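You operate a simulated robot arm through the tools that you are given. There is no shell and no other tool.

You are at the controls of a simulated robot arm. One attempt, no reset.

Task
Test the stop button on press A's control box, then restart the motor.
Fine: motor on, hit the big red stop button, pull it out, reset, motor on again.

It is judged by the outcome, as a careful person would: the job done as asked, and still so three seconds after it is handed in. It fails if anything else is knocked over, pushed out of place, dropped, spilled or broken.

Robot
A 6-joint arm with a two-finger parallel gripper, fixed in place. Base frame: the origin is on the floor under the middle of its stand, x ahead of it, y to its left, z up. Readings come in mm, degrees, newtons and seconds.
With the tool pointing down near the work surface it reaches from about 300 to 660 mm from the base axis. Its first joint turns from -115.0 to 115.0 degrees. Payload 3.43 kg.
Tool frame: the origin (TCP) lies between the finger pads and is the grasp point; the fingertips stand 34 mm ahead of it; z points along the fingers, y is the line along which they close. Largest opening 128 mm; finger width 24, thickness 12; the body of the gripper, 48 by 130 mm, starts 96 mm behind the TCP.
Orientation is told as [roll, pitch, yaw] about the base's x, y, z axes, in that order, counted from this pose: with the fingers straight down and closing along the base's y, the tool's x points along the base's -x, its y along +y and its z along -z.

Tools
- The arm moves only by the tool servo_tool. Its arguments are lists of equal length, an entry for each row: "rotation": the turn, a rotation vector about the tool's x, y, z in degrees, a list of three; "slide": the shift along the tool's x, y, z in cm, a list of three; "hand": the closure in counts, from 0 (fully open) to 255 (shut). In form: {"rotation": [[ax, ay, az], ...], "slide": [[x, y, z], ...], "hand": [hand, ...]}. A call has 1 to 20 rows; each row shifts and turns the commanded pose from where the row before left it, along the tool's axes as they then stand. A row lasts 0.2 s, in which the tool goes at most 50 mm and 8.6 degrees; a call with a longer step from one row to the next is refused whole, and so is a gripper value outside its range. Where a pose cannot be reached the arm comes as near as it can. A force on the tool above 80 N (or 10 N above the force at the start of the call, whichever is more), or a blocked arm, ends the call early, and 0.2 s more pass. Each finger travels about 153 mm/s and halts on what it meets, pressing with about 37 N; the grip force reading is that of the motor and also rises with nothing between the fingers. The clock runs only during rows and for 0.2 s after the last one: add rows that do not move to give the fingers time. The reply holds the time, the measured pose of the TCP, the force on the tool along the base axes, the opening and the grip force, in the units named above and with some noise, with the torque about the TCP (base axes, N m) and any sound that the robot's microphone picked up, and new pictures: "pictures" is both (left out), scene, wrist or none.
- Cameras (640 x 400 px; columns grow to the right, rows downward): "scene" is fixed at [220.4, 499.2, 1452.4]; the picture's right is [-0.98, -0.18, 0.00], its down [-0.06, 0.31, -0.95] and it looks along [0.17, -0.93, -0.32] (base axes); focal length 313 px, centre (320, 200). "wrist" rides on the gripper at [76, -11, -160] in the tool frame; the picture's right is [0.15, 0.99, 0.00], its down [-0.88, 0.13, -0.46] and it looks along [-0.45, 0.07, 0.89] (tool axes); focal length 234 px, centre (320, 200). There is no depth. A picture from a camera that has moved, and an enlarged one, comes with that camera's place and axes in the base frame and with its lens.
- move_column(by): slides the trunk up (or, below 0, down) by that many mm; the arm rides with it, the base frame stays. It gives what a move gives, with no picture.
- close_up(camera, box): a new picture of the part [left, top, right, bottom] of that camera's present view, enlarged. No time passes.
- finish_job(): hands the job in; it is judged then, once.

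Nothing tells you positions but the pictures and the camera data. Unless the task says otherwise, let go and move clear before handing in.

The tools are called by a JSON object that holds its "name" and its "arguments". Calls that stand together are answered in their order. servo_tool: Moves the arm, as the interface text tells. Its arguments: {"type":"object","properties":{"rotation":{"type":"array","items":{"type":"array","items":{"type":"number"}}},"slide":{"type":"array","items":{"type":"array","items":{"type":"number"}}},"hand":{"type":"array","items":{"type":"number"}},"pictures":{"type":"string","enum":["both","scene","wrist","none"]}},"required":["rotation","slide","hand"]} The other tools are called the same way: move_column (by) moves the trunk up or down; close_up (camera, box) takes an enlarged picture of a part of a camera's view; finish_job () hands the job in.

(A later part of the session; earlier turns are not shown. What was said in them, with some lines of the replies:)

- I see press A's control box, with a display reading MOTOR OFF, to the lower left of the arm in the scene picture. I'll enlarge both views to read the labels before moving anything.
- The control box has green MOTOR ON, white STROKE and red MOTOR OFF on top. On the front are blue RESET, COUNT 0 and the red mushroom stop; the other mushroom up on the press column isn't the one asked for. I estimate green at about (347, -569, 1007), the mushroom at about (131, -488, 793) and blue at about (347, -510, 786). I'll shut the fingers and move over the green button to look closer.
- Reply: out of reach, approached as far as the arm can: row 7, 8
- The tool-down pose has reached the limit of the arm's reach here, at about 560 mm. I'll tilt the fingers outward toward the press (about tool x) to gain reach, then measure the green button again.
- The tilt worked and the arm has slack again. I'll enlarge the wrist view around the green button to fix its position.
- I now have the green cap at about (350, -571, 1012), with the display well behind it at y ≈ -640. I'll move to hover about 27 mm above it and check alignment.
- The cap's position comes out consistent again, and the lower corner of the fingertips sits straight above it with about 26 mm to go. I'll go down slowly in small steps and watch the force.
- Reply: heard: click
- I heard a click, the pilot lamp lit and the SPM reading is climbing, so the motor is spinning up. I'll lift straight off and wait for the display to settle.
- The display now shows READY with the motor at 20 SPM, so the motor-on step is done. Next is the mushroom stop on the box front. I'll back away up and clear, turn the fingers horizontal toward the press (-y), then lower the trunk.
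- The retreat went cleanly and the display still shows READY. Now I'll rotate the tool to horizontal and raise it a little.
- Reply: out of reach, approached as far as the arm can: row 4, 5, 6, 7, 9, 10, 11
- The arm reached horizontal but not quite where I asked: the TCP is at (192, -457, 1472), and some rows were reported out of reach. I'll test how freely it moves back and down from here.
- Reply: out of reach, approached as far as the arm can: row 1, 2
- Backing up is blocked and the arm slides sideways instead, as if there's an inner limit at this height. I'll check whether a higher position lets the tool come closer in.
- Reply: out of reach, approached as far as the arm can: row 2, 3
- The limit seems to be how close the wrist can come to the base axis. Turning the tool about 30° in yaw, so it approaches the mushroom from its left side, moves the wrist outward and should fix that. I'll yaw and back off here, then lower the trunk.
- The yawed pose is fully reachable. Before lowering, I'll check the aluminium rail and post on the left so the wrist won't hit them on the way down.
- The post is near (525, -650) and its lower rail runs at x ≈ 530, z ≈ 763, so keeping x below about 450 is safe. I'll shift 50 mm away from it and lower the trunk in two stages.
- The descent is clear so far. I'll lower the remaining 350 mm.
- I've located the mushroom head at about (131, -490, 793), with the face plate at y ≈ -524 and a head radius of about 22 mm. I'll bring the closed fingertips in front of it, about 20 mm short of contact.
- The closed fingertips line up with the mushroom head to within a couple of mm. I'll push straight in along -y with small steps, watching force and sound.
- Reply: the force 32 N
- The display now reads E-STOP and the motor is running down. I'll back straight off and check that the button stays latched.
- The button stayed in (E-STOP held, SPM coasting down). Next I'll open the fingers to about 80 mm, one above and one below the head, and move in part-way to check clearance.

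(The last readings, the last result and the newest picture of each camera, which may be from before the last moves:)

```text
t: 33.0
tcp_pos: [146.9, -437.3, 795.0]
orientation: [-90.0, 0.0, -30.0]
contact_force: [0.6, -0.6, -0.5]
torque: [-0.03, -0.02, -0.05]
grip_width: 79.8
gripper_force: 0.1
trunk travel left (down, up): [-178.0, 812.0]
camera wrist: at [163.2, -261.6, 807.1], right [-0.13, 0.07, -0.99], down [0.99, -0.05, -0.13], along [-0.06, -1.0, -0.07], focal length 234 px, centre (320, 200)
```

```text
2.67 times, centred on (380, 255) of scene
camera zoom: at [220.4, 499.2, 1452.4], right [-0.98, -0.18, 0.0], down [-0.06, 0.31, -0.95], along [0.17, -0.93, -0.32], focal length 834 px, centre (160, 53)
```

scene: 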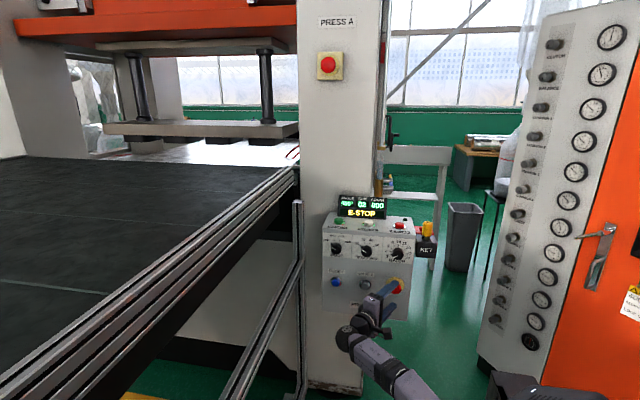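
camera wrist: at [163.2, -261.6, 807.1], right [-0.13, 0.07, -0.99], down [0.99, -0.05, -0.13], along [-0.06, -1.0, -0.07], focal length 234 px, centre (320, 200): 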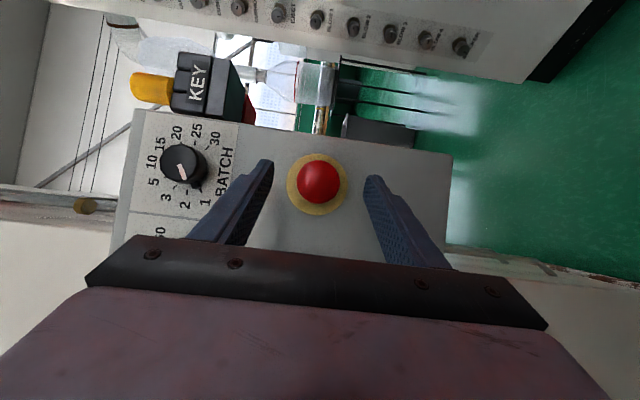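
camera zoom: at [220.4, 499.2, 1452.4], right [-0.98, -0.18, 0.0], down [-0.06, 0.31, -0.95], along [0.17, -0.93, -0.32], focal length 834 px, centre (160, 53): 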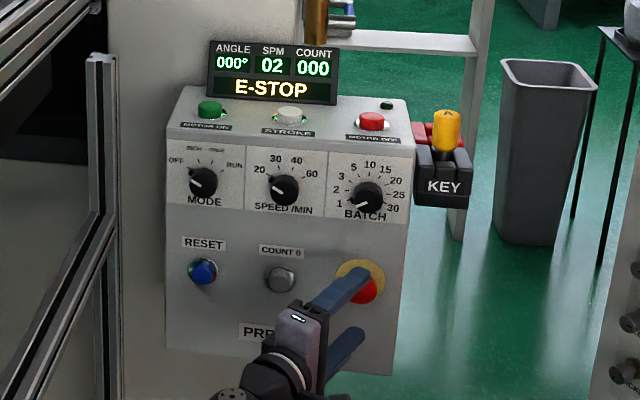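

The head sits centred between the fingers at about (132.5, -499, 795). I'll move in so the pads straddle its widest part with the tips about 10 mm off the plate, then close.

{"name": "servo_tool", "arguments": {"rotation": [[0, 0, 0], [0, 0, 0], [0, 0, 0], [0, 0, 0], [0, 0, 0], [0, 0, 0], [0, 0, 0], [0, 0, 0], [0, 0, 0]], "slide": [[-0.3625, 0, 0.925], [-0.3625, 0, 0.925], [-0.3625, 0, 0.925], [-0.3625, 0, 0.925], [0, 0, 0], [0, 0, 0], [0, 0, 0], [0, 0, 0], [0, 0, 0]], "hand": [96, 96, 96, 96, 96, 255, 255, 255, 255], "pictures": "both"}}

{"name": "close_up", "arguments": {"camera": "wrist", "box": [220, 80, 420, 260]}}

{"name": "close_up", "arguments": {"camera": "scene", "box": [320, 180, 440, 330]}}

```text
t: 35.0
tcp_pos: [142.0, -476.2, 795.5]
orientation: [-90.0, -0.1, -30.1]
contact_force: [-0.6, -0.3, -0.9]
torque: [0.02, 0.01, -0.04]
grip_width: 43.0
gripper_force: 44.9
trunk travel left (down, up): [-178.0, 812.0]
camera wrist: at [157.1, -299.9, 806.7], right [-0.13, 0.07, -0.99], down [0.99, -0.05, -0.13], along [-0.06, -1.0, -0.07], focal length 234 px, centre (320, 200)
```

scene: 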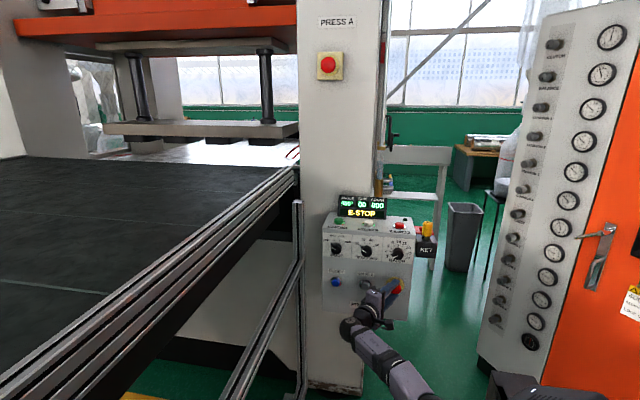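
wrist: 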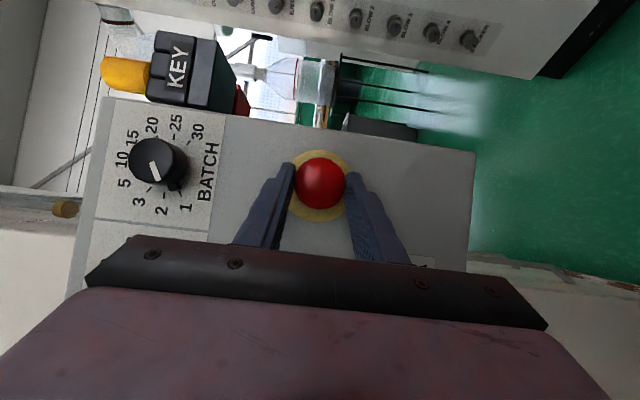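

```text
2.22 times, centred on (320, 170) of wrist
camera zoom: at [157.1, -299.9, 806.7], right [-0.13, 0.07, -0.99], down [0.99, -0.05, -0.13], along [-0.06, -1.0, -0.07], focal length 520 px, centre (320, 267)
```

zoom: 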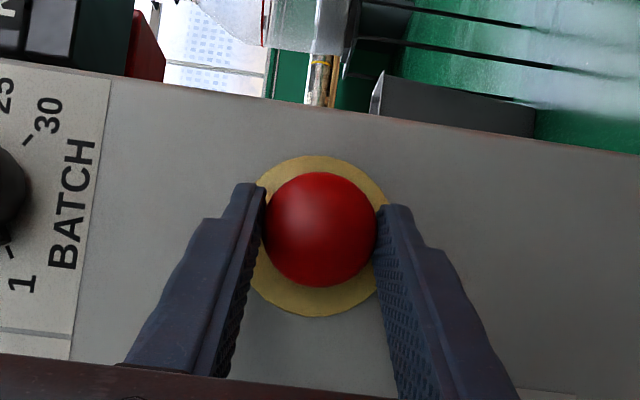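

```text
2.67 times, centred on (380, 255) of scene
camera zoom: at [220.4, 499.2, 1452.4], right [-0.98, -0.18, 0.0], down [-0.06, 0.31, -0.95], along [0.17, -0.93, -0.32], focal length 834 px, centre (160, 53)
```

zoom: 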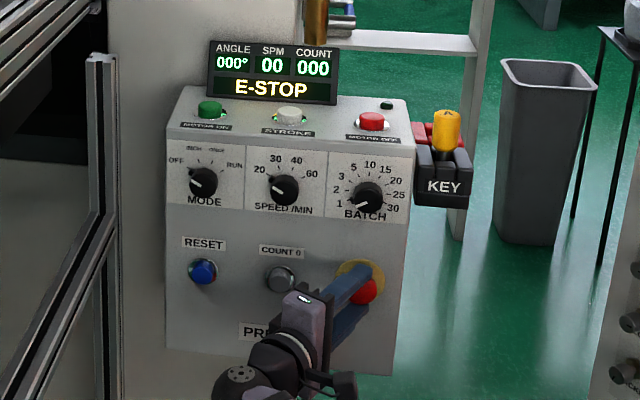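

The head is gripped at 43 mm opening with no side load. Now I'll pull it straight out along +y in small steps.

{"name": "servo_tool", "arguments": {"rotation": [[0, 0, 0], [0, 0, 0], [0, 0, 0], [0, 0, 0], [0, 0, 0], [0, 0, 0]], "slide": [[0.1, 0, -0.173], [0.1, 0, -0.173], [0.1, 0, -0.173], [0.1, 0, -0.173], [0.1, 0, -0.173], [0, 0, 0]], "hand": [255, 255, 255, 255, 255, 255], "pictures": "both"}}

{"name": "close_up", "arguments": {"camera": "wrist", "box": [220, 80, 420, 260]}}

{"name": "close_up", "arguments": {"camera": "scene", "box": [320, 180, 440, 330]}}

```text
t: 36.4
tcp_pos: [143.4, -465.4, 796.3]
orientation: [-90.0, 0.0, -30.0]
contact_force: [3.0, 2.5, -1.2]
torque: [0.05, -0.05, -0.27]
grip_width: 42.9
gripper_force: 45.3
trunk travel left (down, up): [-178.0, 812.0]
camera wrist: at [156.9, -290.2, 806.6], right [-0.13, 0.07, -0.99], down [0.99, -0.05, -0.13], along [-0.05, -1.0, -0.07], focal length 234 px, centre (320, 200)
```

scene: 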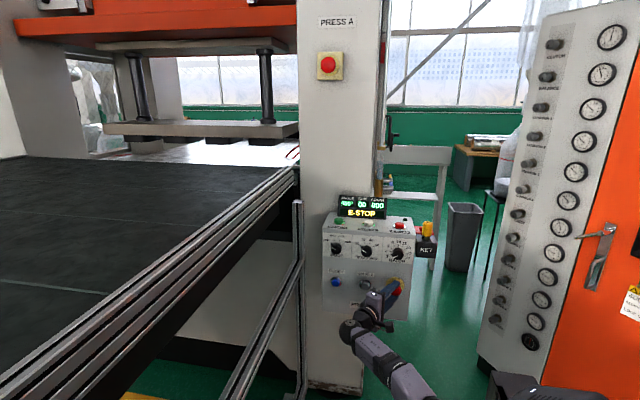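
wrist: 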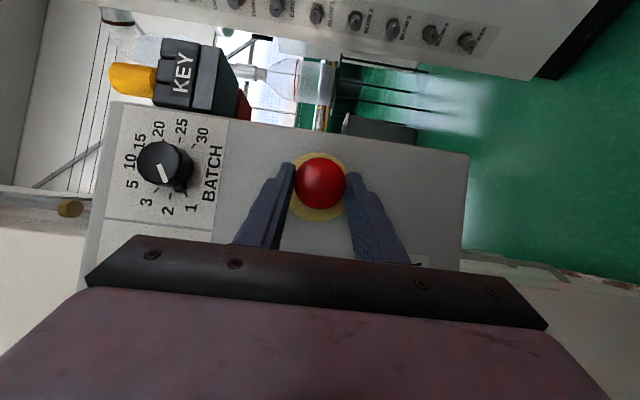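

```text
2.22 times, centred on (320, 170) of wrist
camera zoom: at [156.9, -290.2, 806.6], right [-0.13, 0.07, -0.99], down [0.99, -0.05, -0.13], along [-0.05, -1.0, -0.07], focal length 520 px, centre (320, 267)
```

zoom: 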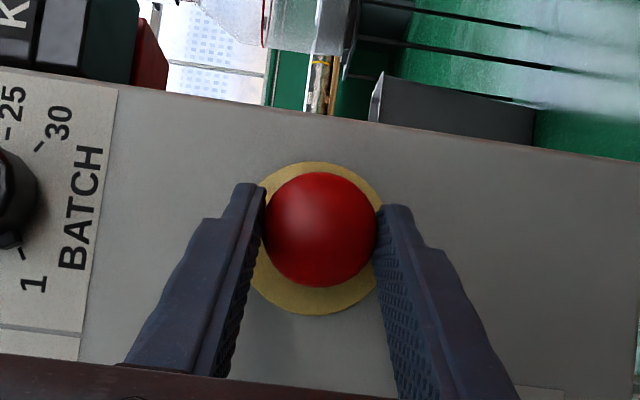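

```text
2.67 times, centred on (380, 255) of scene
camera zoom: at [220.4, 499.2, 1452.4], right [-0.98, -0.18, 0.0], down [-0.06, 0.31, -0.95], along [0.17, -0.93, -0.32], focal length 834 px, centre (160, 53)
```

zoom: 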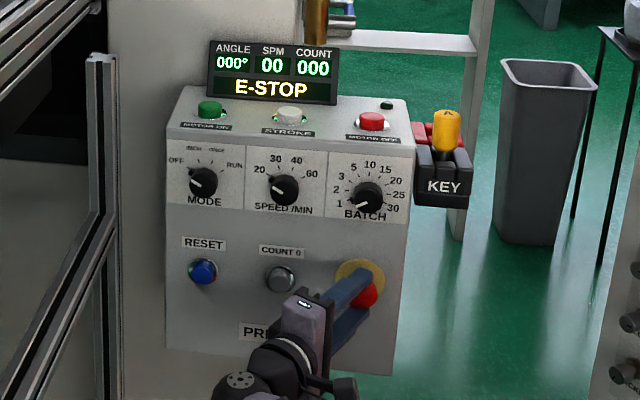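

The head moved out about 10 mm with the fingers, back to roughly where it started, and the force is low. I'll give a small extra tug to confirm it is against its outer stop, then release and back off.

{"name": "servo_tool", "arguments": {"rotation": [[0, 0, 0], [0, 0, 0]], "slide": [[0.1, 0, -0.173], [0, 0, 0]], "hand": [255, 255], "pictures": "none"}}

```text
t: 37.0
tcp_pos: [142.1, -466.1, 795.3]
orientation: [-90.0, 0.0, -30.1]
contact_force: [0.8, -13.9, 2.0]
torque: [-0.15, -0.07, 0.02]
grip_width: 43.1
gripper_force: 44.9
trunk travel left (down, up): [-178.0, 812.0]
```

The resistance rose to about 14 N with no movement, so the mushroom is fully out at its stop. I'll open, back away along the tool axis, close the fingers and look.

{"name": "servo_tool", "arguments": {"rotation": [[0, 0, 0], [0, 0, 0], [0, 0, 0], [0, 0, 0], [0, 0, 0], [0, 0, 0], [0, 0, 0], [0, 0, 0], [0, 0, 0]], "slide": [[0, 0, 0], [0, 0, 0], [0, 0, 0], [0, 0, -2.0], [0, 0, -2.5], [0, 0, -2.5], [0, 0, -2.0], [0, 0, 0], [0, 0, 0]], "hand": [96, 96, 96, 96, 96, 96, 96, 255, 255], "pictures": "both"}}

{"name": "close_up", "arguments": {"camera": "scene", "box": [320, 180, 440, 330]}}

```text
t: 39.0
tcp_pos: [187.8, -388.0, 794.2]
orientation: [-90.1, 0.0, -30.0]
contact_force: [0.9, 1.0, 0.8]
torque: [0.01, -0.01, -0.02]
grip_width: 0.0
gripper_force: 32.6
trunk travel left (down, up): [-178.0, 812.0]
camera wrist: at [202.0, -211.9, 805.8], right [-0.13, 0.07, -0.99], down [0.99, -0.05, -0.13], along [-0.06, -1.0, -0.07], focal length 234 px, centre (320, 200)
```

scene: 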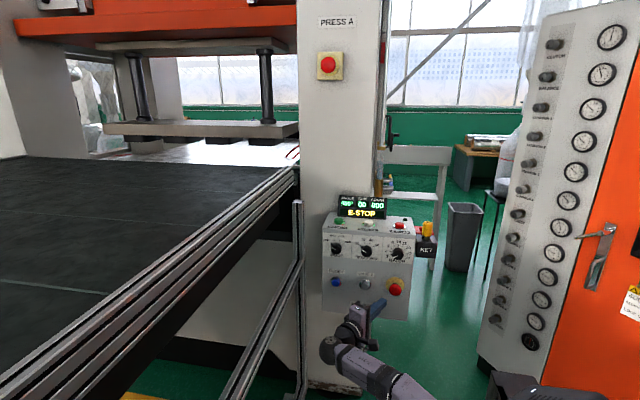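
wrist: 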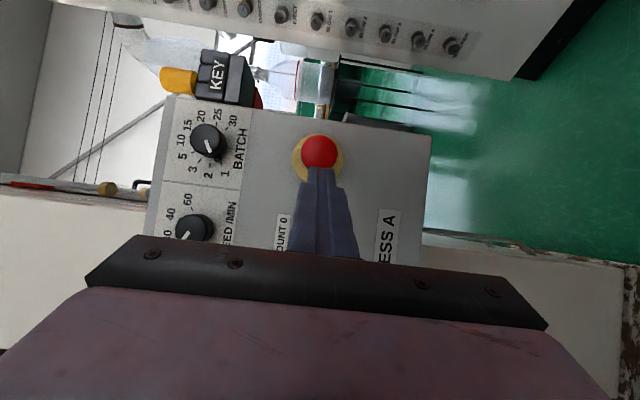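

```text
2.67 times, centred on (380, 255) of scene
camera zoom: at [220.4, 499.2, 1452.4], right [-0.98, -0.18, 0.0], down [-0.06, 0.31, -0.95], along [0.17, -0.93, -0.32], focal length 834 px, centre (160, 53)
```

zoom: 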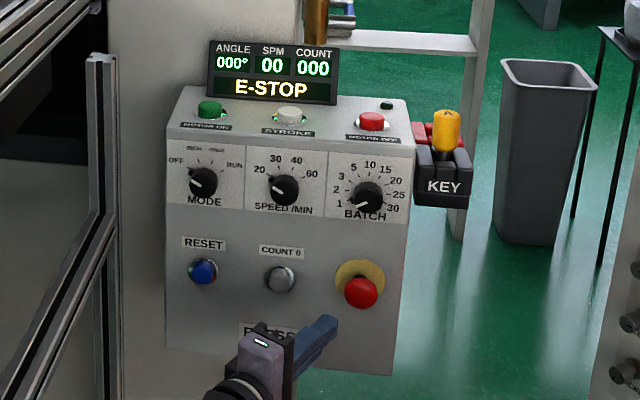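

The mushroom is back out at its original position. Next is the blue RESET, estimated near (347, -510, 787). I'll slide left in front of the box, turn the yaw back to zero to keep the wrist away from the rail, and look.

{"name": "servo_tool", "arguments": {"rotation": [[0, 0, 0], [0, 0, 0], [0, 0, 0], [0, -7.5, 0], [0, -7.5, 0], [0, -7.5, 0], [0, -7.5, 0], [0, 0, 0], [0, 0, 0], [0, 0, 0]], "slide": [[-2.94, 0, -1.7], [-2.94, 0, -1.7], [-2.94, 0, -1.7], [0, 0, 0], [0, 0, 0], [0, 0, 0], [0, 0, 0], [-2.85, 0.35, 0.5], [-2.85, 0.35, 0.5], [0, 0, 0]], "hand": [255, 255, 255, 255, 255, 255, 255, 255, 255, 255], "pictures": "both"}}

{"name": "close_up", "arguments": {"camera": "wrist", "box": [220, 60, 460, 230]}}

{"name": "close_up", "arguments": {"camera": "scene", "box": [300, 180, 440, 400]}}

```text
t: 41.2
tcp_pos: [345.1, -397.4, 786.3]
orientation: [-90.0, 0.1, 0.0]
contact_force: [0.3, 0.1, -0.3]
torque: [0.0, 0.02, 0.03]
grip_width: 0.1
gripper_force: 33.1
trunk travel left (down, up): [-178.0, 812.0]
camera wrist: at [271.1, -237.7, 798.6], right [-0.15, 0.0, -0.99], down [0.88, 0.46, -0.13], along [0.45, -0.89, -0.07], focal length 234 px, centre (320, 200)
```

scene: 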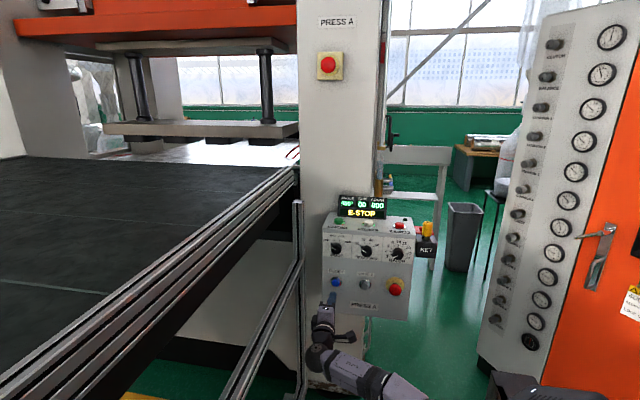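
wrist: 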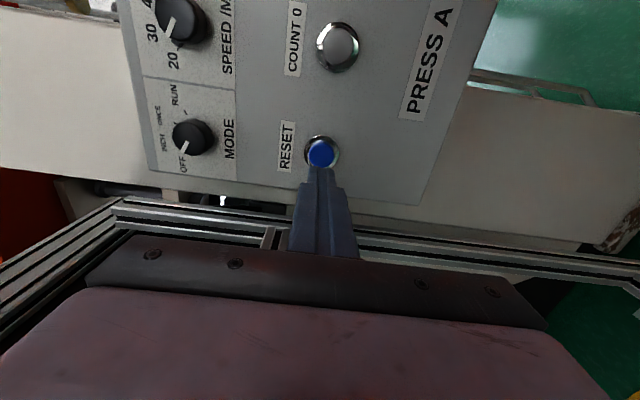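

```text
2.35 times, centred on (340, 145) of wrist
camera zoom: at [271.1, -237.7, 798.6], right [-0.15, 0.0, -0.99], down [0.88, 0.46, -0.13], along [0.45, -0.89, -0.07], focal length 551 px, centre (273, 329)
```

zoom: 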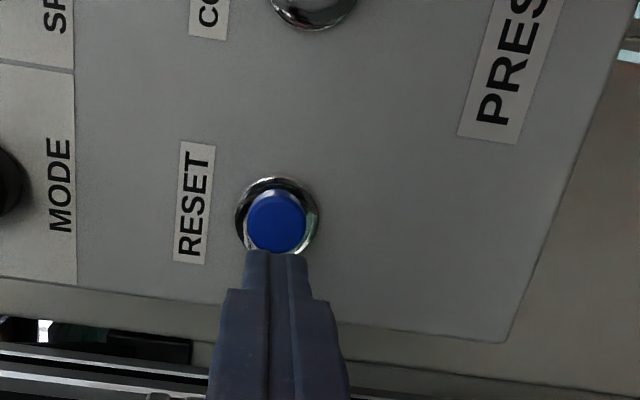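

```text
1.82 times, centred on (370, 290) of scene
camera zoom: at [220.4, 499.2, 1452.4], right [-0.98, -0.18, 0.0], down [-0.06, 0.31, -0.95], along [0.17, -0.93, -0.32], focal length 569 px, centre (229, 36)
```

zoom: 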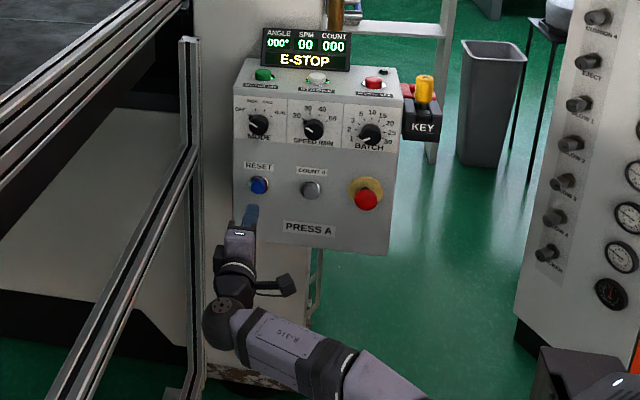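

The blue cap is at about (349, -507, 785), almost straight ahead of the fingertips. I'll centre on it, approach, then press in 2 mm steps.

{"name": "servo_tool", "arguments": {"rotation": [[0, 0, 0], [0, 0, 0], [0, 0, 0], [0, 0, 0], [0, 0, 0], [0, 0, 0], [0, 0, 0], [0, 0, 0]], "slide": [[-0.4, 0.1, 2.3], [0, 0, 2.3], [0, 0, 2.0], [0, 0, 0.2], [0, 0, 0.2], [0, 0, 0.2], [0, 0, 0.2], [0, 0, 0.2]], "hand": [255, 255, 255, 255, 255, 255, 255, 255], "pictures": "both"}}

{"name": "close_up", "arguments": {"camera": "scene", "box": [310, 180, 430, 330]}}

{"name": "close_up", "arguments": {"camera": "wrist", "box": [220, 60, 460, 230]}}

```text
t: 43.0
tcp_pos: [349.1, -473.7, 786.5]
orientation: [-90.0, 0.0, -0.1]
contact_force: [0.0, 2.7, -0.7]
torque: [0.09, 0.01, 0.01]
grip_width: 0.0
gripper_force: 33.1
trunk travel left (down, up): [-178.0, 812.0]
heard: click
camera wrist: at [274.8, -313.4, 798.5], right [-0.15, 0.0, -0.99], down [0.88, 0.46, -0.13], along [0.45, -0.89, -0.07], focal length 234 px, centre (320, 200)
```

scene: 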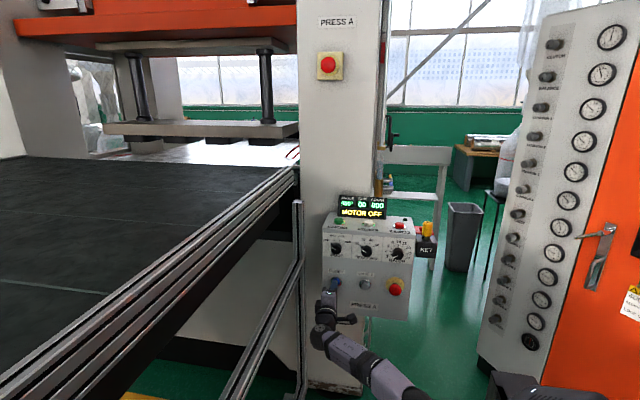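
wrist: 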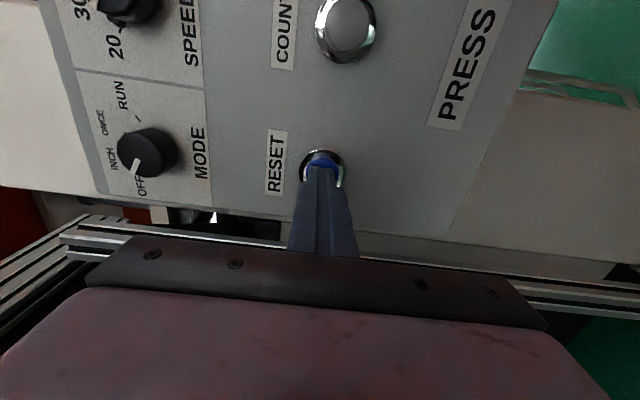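

```text
2.67 times, centred on (370, 255) of scene
camera zoom: at [220.4, 499.2, 1452.4], right [-0.98, -0.18, 0.0], down [-0.06, 0.31, -0.95], along [0.17, -0.93, -0.32], focal length 834 px, centre (187, 53)
```

zoom: 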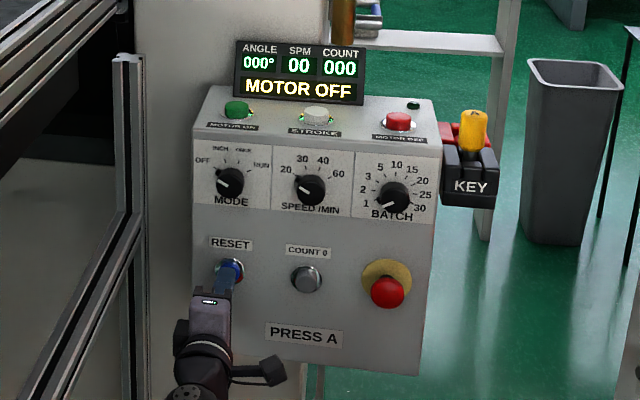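

```text
2.35 times, centred on (340, 145) of wrist
camera zoom: at [274.8, -313.4, 798.5], right [-0.15, 0.0, -0.99], down [0.88, 0.46, -0.13], along [0.45, -0.89, -0.07], focal length 551 px, centre (273, 329)
```

zoom: 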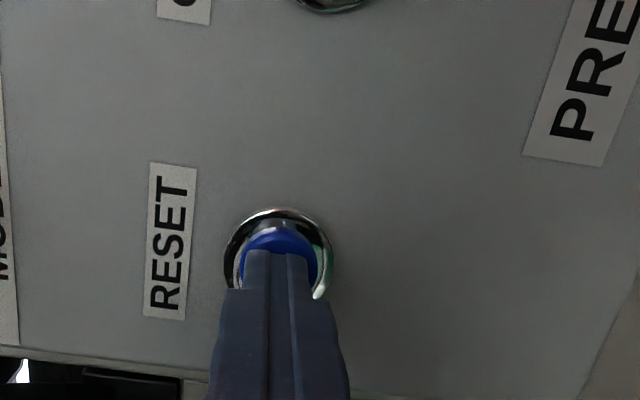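

RESET clicked and the display went from E-STOP to MOTOR OFF, with the mushroom still out. Now I'll back off and raise the trunk for the final MOTOR ON press.

{"name": "servo_tool", "arguments": {"rotation": [[0, 0, 0], [0, 0, 0], [0, 0, 0], [0, 0, 0], [0, 0, 0]], "slide": [[0, 0, -1.0], [0, 0, -2.5], [0, 0, -2.5], [0, 0, -2.0], [0, 0, 0]], "hand": [255, 255, 255, 255, 255], "pictures": "none"}}

{"name": "move_column", "arguments": {"by": 650}}

{"name": "close_up", "arguments": {"camera": "scene", "box": [0, 0, 640, 400]}}

```text
t: 44.2
tcp_pos: [349.4, -392.3, 786.8]
orientation: [-90.0, 0.0, 0.0]
contact_force: [-0.3, -0.2, 0.1]
torque: [0.04, 0.01, -0.04]
grip_width: 0.1
gripper_force: 33.4
trunk travel left (down, up): [-178.0, 812.0]
```

```text
refused: 650 is not a number from -400 to 400
```

```text
1.00 times, centred on (320, 200) of scene (not enlarged: the box is as wide or as high as the picture)
camera zoom: at [220.4, 499.2, 1452.4], right [-0.98, -0.18, 0.0], down [-0.06, 0.31, -0.95], along [0.17, -0.93, -0.32], focal length 313 px, centre (320, 200)
```

zoom: 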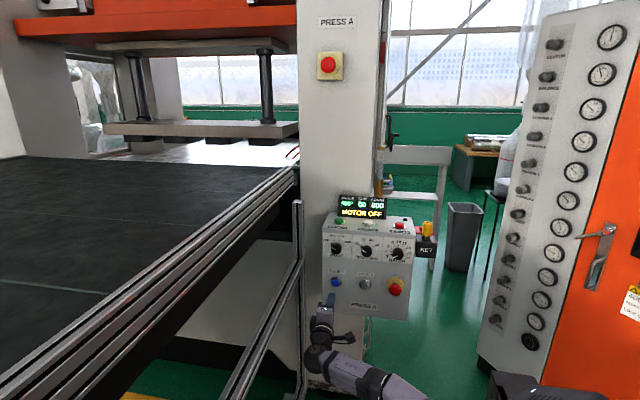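

The column is limited to 400 mm per move. I'll shift 50 mm away from the rail for margin and then raise in two steps.

{"name": "servo_tool", "arguments": {"rotation": [[0, 0, 0], [0, 0, 0], [0, 0, 0]], "slide": [[2.0, 0, 0], [2.0, 0, 0], [0, 0, 0]], "hand": [255, 255, 255], "pictures": "none"}}

{"name": "move_column", "arguments": {"by": 350}}

{"name": "move_column", "arguments": {"by": 300}}

{"name": "close_up", "arguments": {"camera": "scene", "box": [0, 0, 640, 400]}}

```text
t: 45.0
tcp_pos: [308.9, -391.5, 786.6]
orientation: [-90.0, 0.1, 0.1]
contact_force: [-0.2, -0.5, -0.2]
torque: [0.01, -0.05, -0.02]
grip_width: 0.0
gripper_force: 33.1
trunk travel left (down, up): [-178.0, 812.0]
```

```text
t: 48.4
tcp_pos: [310.4, -390.9, 1137.5]
orientation: [-90.0, 0.1, 0.0]
contact_force: [-0.3, 0.7, 1.4]
torque: [-0.02, 0.01, -0.01]
grip_width: 0.0
gripper_force: 32.9
trunk travel left (down, up): [-528.0, 462.0]
```

```text
t: 51.4
tcp_pos: [309.7, -392.7, 1437.2]
orientation: [-90.0, 0.0, 0.1]
contact_force: [0.3, 0.4, -0.4]
torque: [0.03, 0.04, 0.0]
grip_width: 0.0
gripper_force: 32.6
trunk travel left (down, up): [-828.0, 162.0]
```

```text
1.00 times, centred on (320, 200) of scene (not enlarged: the box is as wide or as high as the picture)
camera zoom: at [220.4, 499.2, 1452.4], right [-0.98, -0.18, 0.0], down [-0.06, 0.31, -0.95], along [0.17, -0.93, -0.32], focal length 313 px, centre (320, 200)
```

zoom: 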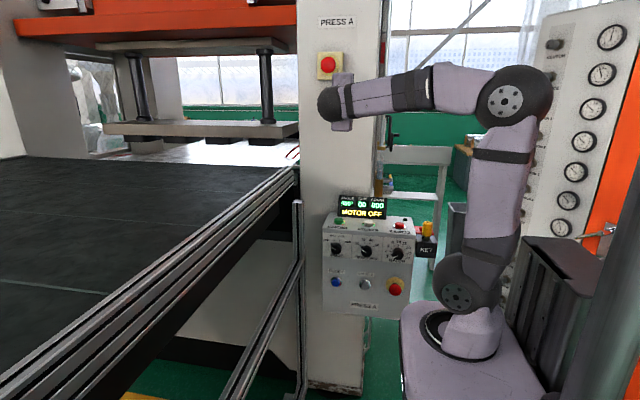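

The trunk is back at its original height. I'll lower the tool a bit, tilt back to the 30° pose I used for the first MOTOR ON press, and check.

{"name": "servo_tool", "arguments": {"rotation": [[0, 0, 0], [0, 0, 0], [0, 0, 0], [0, 0, 0], [0, 0, 0], [-7.5, 0, 0], [-7.5, 0, 0], [-7.5, 0, 0], [-7.5, 0, 0], [-7.5, 0, 0], [-7.5, 0, 0], [-7.5, 0, 0], [-7.5, 0, 0], [0, 0, 0]], "slide": [[0, 3, 0], [0, 3, 0], [0, 3, 0], [0, 3, 0], [0, 3, 0], [0, 0, 0], [0, 0, 0], [0, 0, 0], [0, 0, 0], [0, 0, 0], [0, 0, 0], [0, 0, 0], [0, 0, 0], [0, 0, 0]], "hand": [255, 255, 255, 255, 255, 255, 255, 255, 255, 255, 255, 255, 255, 255], "pictures": "both"}}

```text
t: 54.4
tcp_pos: [309.4, -390.6, 1285.7]
orientation: [-30.0, 0.0, 0.0]
contact_force: [0.1, 0.5, -0.2]
torque: [0.0, 0.02, -0.02]
grip_width: 0.0
gripper_force: 32.8
trunk travel left (down, up): [-828.0, 162.0]
camera wrist: at [234.0, -321.0, 1431.5], right [-0.15, 0.86, -0.49], down [0.88, 0.34, 0.33], along [0.45, -0.39, -0.8], focal length 234 px, centre (320, 200)
```

scene: 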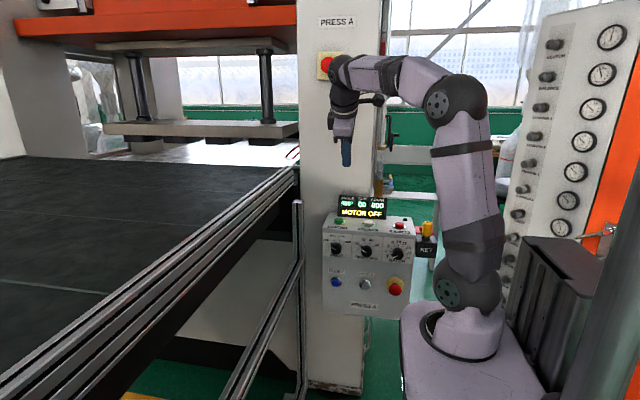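
wrist: 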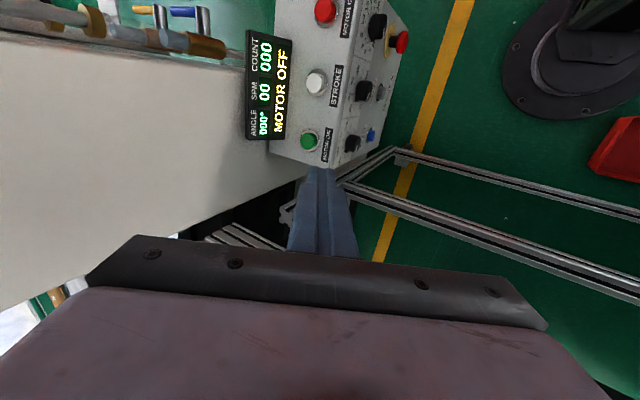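

Back in the 30° tilt with clear space. I'll move to the same hover point as before, about 27 mm above the green button.

{"name": "servo_tool", "arguments": {"rotation": [[0, 0, 0], [0, 0, 0], [0, 0, 0], [0, 0, 0], [0, 0, 0], [0, 0, 0], [0, 0, 0], [0, 0, 0], [0, 0, 0]], "slide": [[-0.5075, -0.565, 3.3675], [-0.5075, -0.565, 3.3675], [-0.5075, -0.565, 3.3675], [-0.5075, -0.565, 3.3675], [-0.5075, -0.565, 3.3675], [-0.5075, -0.565, 3.3675], [-0.5075, -0.565, 3.3675], [-0.5075, -0.565, 3.3675], [0, 0, 0]], "hand": [255, 255, 255, 255, 255, 255, 255, 255, 255], "pictures": "both"}}

{"name": "close_up", "arguments": {"camera": "wrist", "box": [220, 80, 420, 220]}}

```text
t: 56.4
tcp_pos: [349.6, -566.4, 1077.1]
orientation: [-30.1, -0.1, 0.0]
contact_force: [-0.4, 1.0, 0.6]
torque: [-0.02, -0.03, -0.03]
grip_width: 0.0
gripper_force: 32.7
trunk travel left (down, up): [-828.0, 162.0]
camera wrist: at [274.7, -495.2, 1221.4], right [-0.15, 0.86, -0.5], down [0.88, 0.34, 0.33], along [0.45, -0.39, -0.8], focal length 234 px, centre (320, 200)
```

scene: 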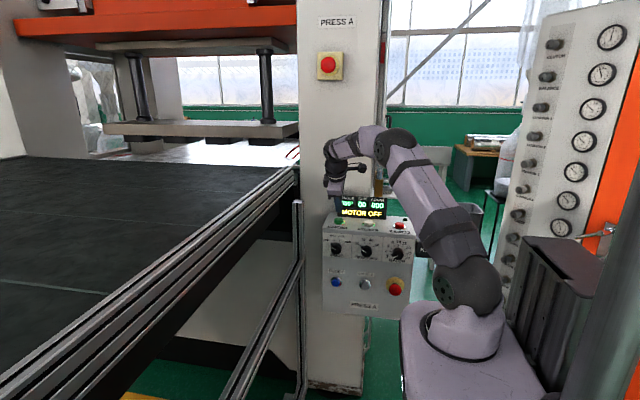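
wrist: 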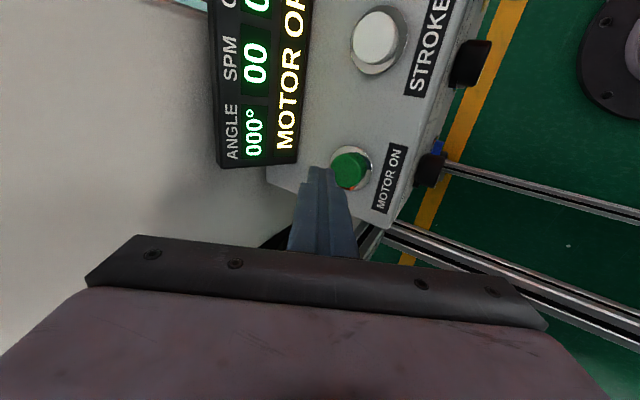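

```text
2.86 times, centred on (320, 150) of wrist
camera zoom: at [274.7, -495.2, 1221.4], right [-0.15, 0.86, -0.5], down [0.88, 0.34, 0.33], along [0.45, -0.39, -0.8], focal length 669 px, centre (320, 343)
```

zoom: 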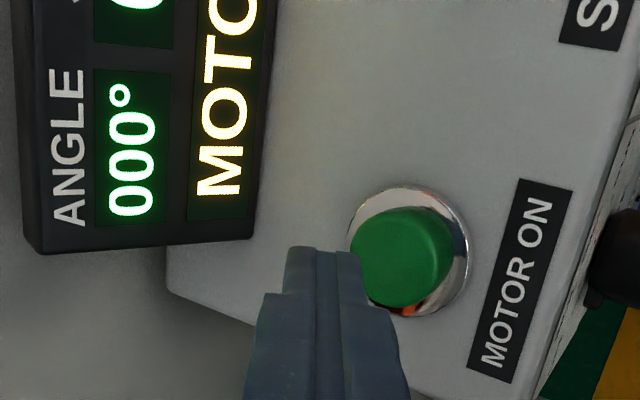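

The view matches the first press, just about 3 mm higher. I'll press straight down the same way.

{"name": "servo_tool", "arguments": {"rotation": [[0, 0, 0], [0, 0, 0], [0, 0, 0], [0, 0, 0], [0, 0, 0], [0, 0, 0]], "slide": [[0, 0.6, 1.039], [0, 0.55, 0.953], [0, 0.1, 0.173], [0, 0.1, 0.173], [0, 0.1, 0.173], [0, 0.1, 0.173]], "hand": [255, 255, 255, 255, 255, 255], "pictures": "scene"}}

{"name": "close_up", "arguments": {"camera": "scene", "box": [310, 160, 420, 240]}}

```text
t: 57.8
tcp_pos: [350.8, -564.5, 1046.3]
orientation: [-30.0, 0.0, 0.0]
contact_force: [0.2, 0.8, 1.9]
torque: [-0.01, 0.01, 0.04]
grip_width: 0.0
gripper_force: 33.2
trunk travel left (down, up): [-828.0, 162.0]
heard: click
```

scene: 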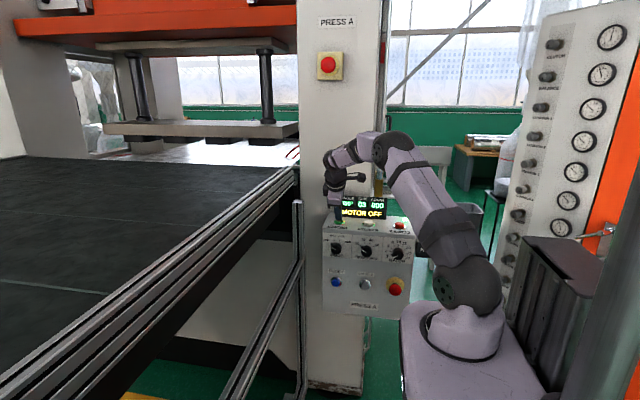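

```text
5.00 times, centred on (365, 200) of scene
camera zoom: at [220.4, 499.2, 1452.4], right [-0.98, -0.18, 0.0], down [-0.06, 0.31, -0.95], along [0.17, -0.93, -0.32], focal length 1564 px, centre (95, 200)
```

zoom: 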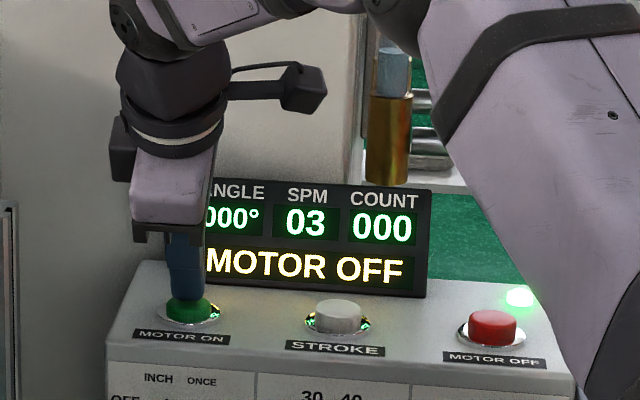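

The button clicked, the lamp is on and SPM is climbing again. I'll lift off, retreat clear of the box and confirm READY.

{"name": "servo_tool", "arguments": {"rotation": [[0, 0, 0], [0, 0, 0], [0, 0, 0], [0, 0, 0], [0, 0, 0], [0, 0, 0], [0, 0, 0], [0, 0, 0], [0, 0, 0], [0, 0, 0], [0, 0, 0], [0, 0, 0], [0, 0, 0], [0, 0, 0]], "slide": [[0, -1.0, -1.732], [0, -1.0, -1.732], [0, -1.0, -1.732], [1.0, 0, -3.3], [1.0, 0, -3.3], [1.0, 0, -3.3], [1.0, 0, -3.3], [1.0, 0, -3.3], [1.0, 0, -3.3], [0, 0, 0], [0, 0, 0], [0, 0, 0], [0, 0, 0], [0, 0, 0]], "hand": [255, 255, 255, 255, 255, 255, 255, 255, 255, 255, 255, 255, 255, 255], "pictures": "both"}}

{"name": "close_up", "arguments": {"camera": "scene", "box": [310, 180, 450, 325]}}

```text
t: 60.8
tcp_pos: [290.5, -466.8, 1276.4]
orientation: [-30.0, 0.0, 0.0]
contact_force: [0.2, -0.4, 0.9]
torque: [-0.01, 0.02, -0.05]
grip_width: 0.0
gripper_force: 33.1
trunk travel left (down, up): [-828.0, 162.0]
camera wrist: at [216.0, -396.8, 1421.2], right [-0.15, 0.86, -0.49], down [0.88, 0.34, 0.33], along [0.45, -0.39, -0.8], focal length 234 px, centre (320, 200)
```

scene: 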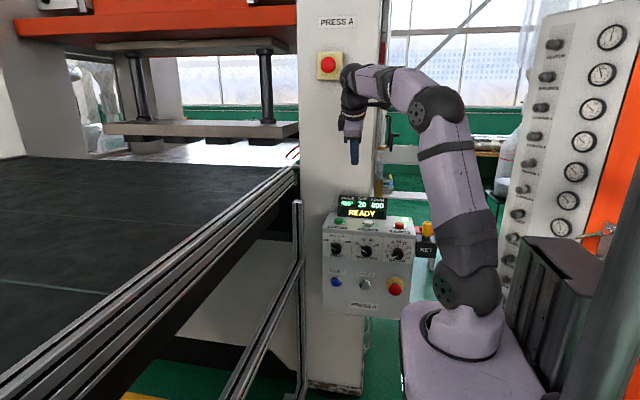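
wrist: 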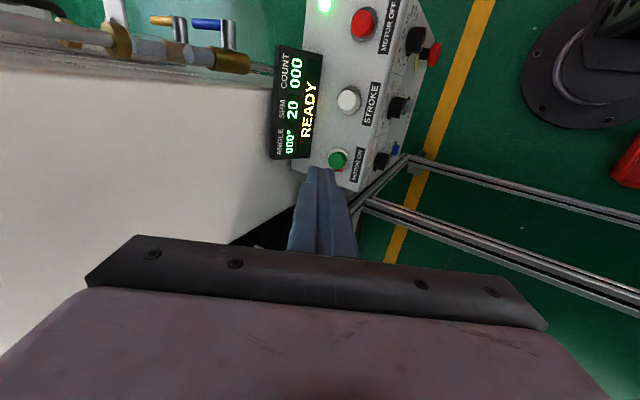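

```text
2.76 times, centred on (380, 252) of scene
camera zoom: at [220.4, 499.2, 1452.4], right [-0.98, -0.18, 0.0], down [-0.06, 0.31, -0.95], along [0.17, -0.93, -0.32], focal length 863 px, centre (154, 55)
```

zoom: 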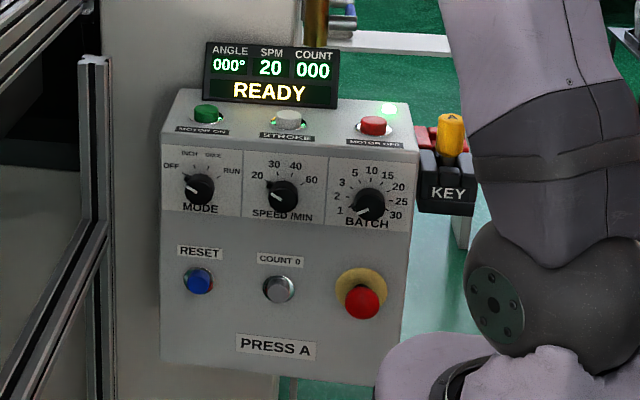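

The display reads READY at 20 SPM, the lamp is lit, the mushroom is out and the knobs haven't moved. The arm is clear of the box, so I'm handing in.

{"name": "finish_job", "arguments": {}}

```text
The job is handed in.
```

The stop button on press A's control box works, and the motor is running again. When I handed in, the display showed READY at 20 SPM.

1. **Motor on:** I pressed green MOTOR ON. The lamp lit and the motor came up to 20 SPM.
2. **Stop:** I pushed the red mushroom button on the box. The display went to E-STOP, the lamp went out, the motor ran down to 0, and the button stayed in.
3. **Pull out:** I gripped the head and pulled it back to its outer stop. The display stayed on E-STOP.
4. **Reset:** I pressed blue RESET, and the display changed to MOTOR OFF.
5. **Motor on again:** I pressed green MOTOR ON again, and the display returned to READY.

I only touched those three buttons, and the selector knobs are where they were. The arm was clear of the box at the end.
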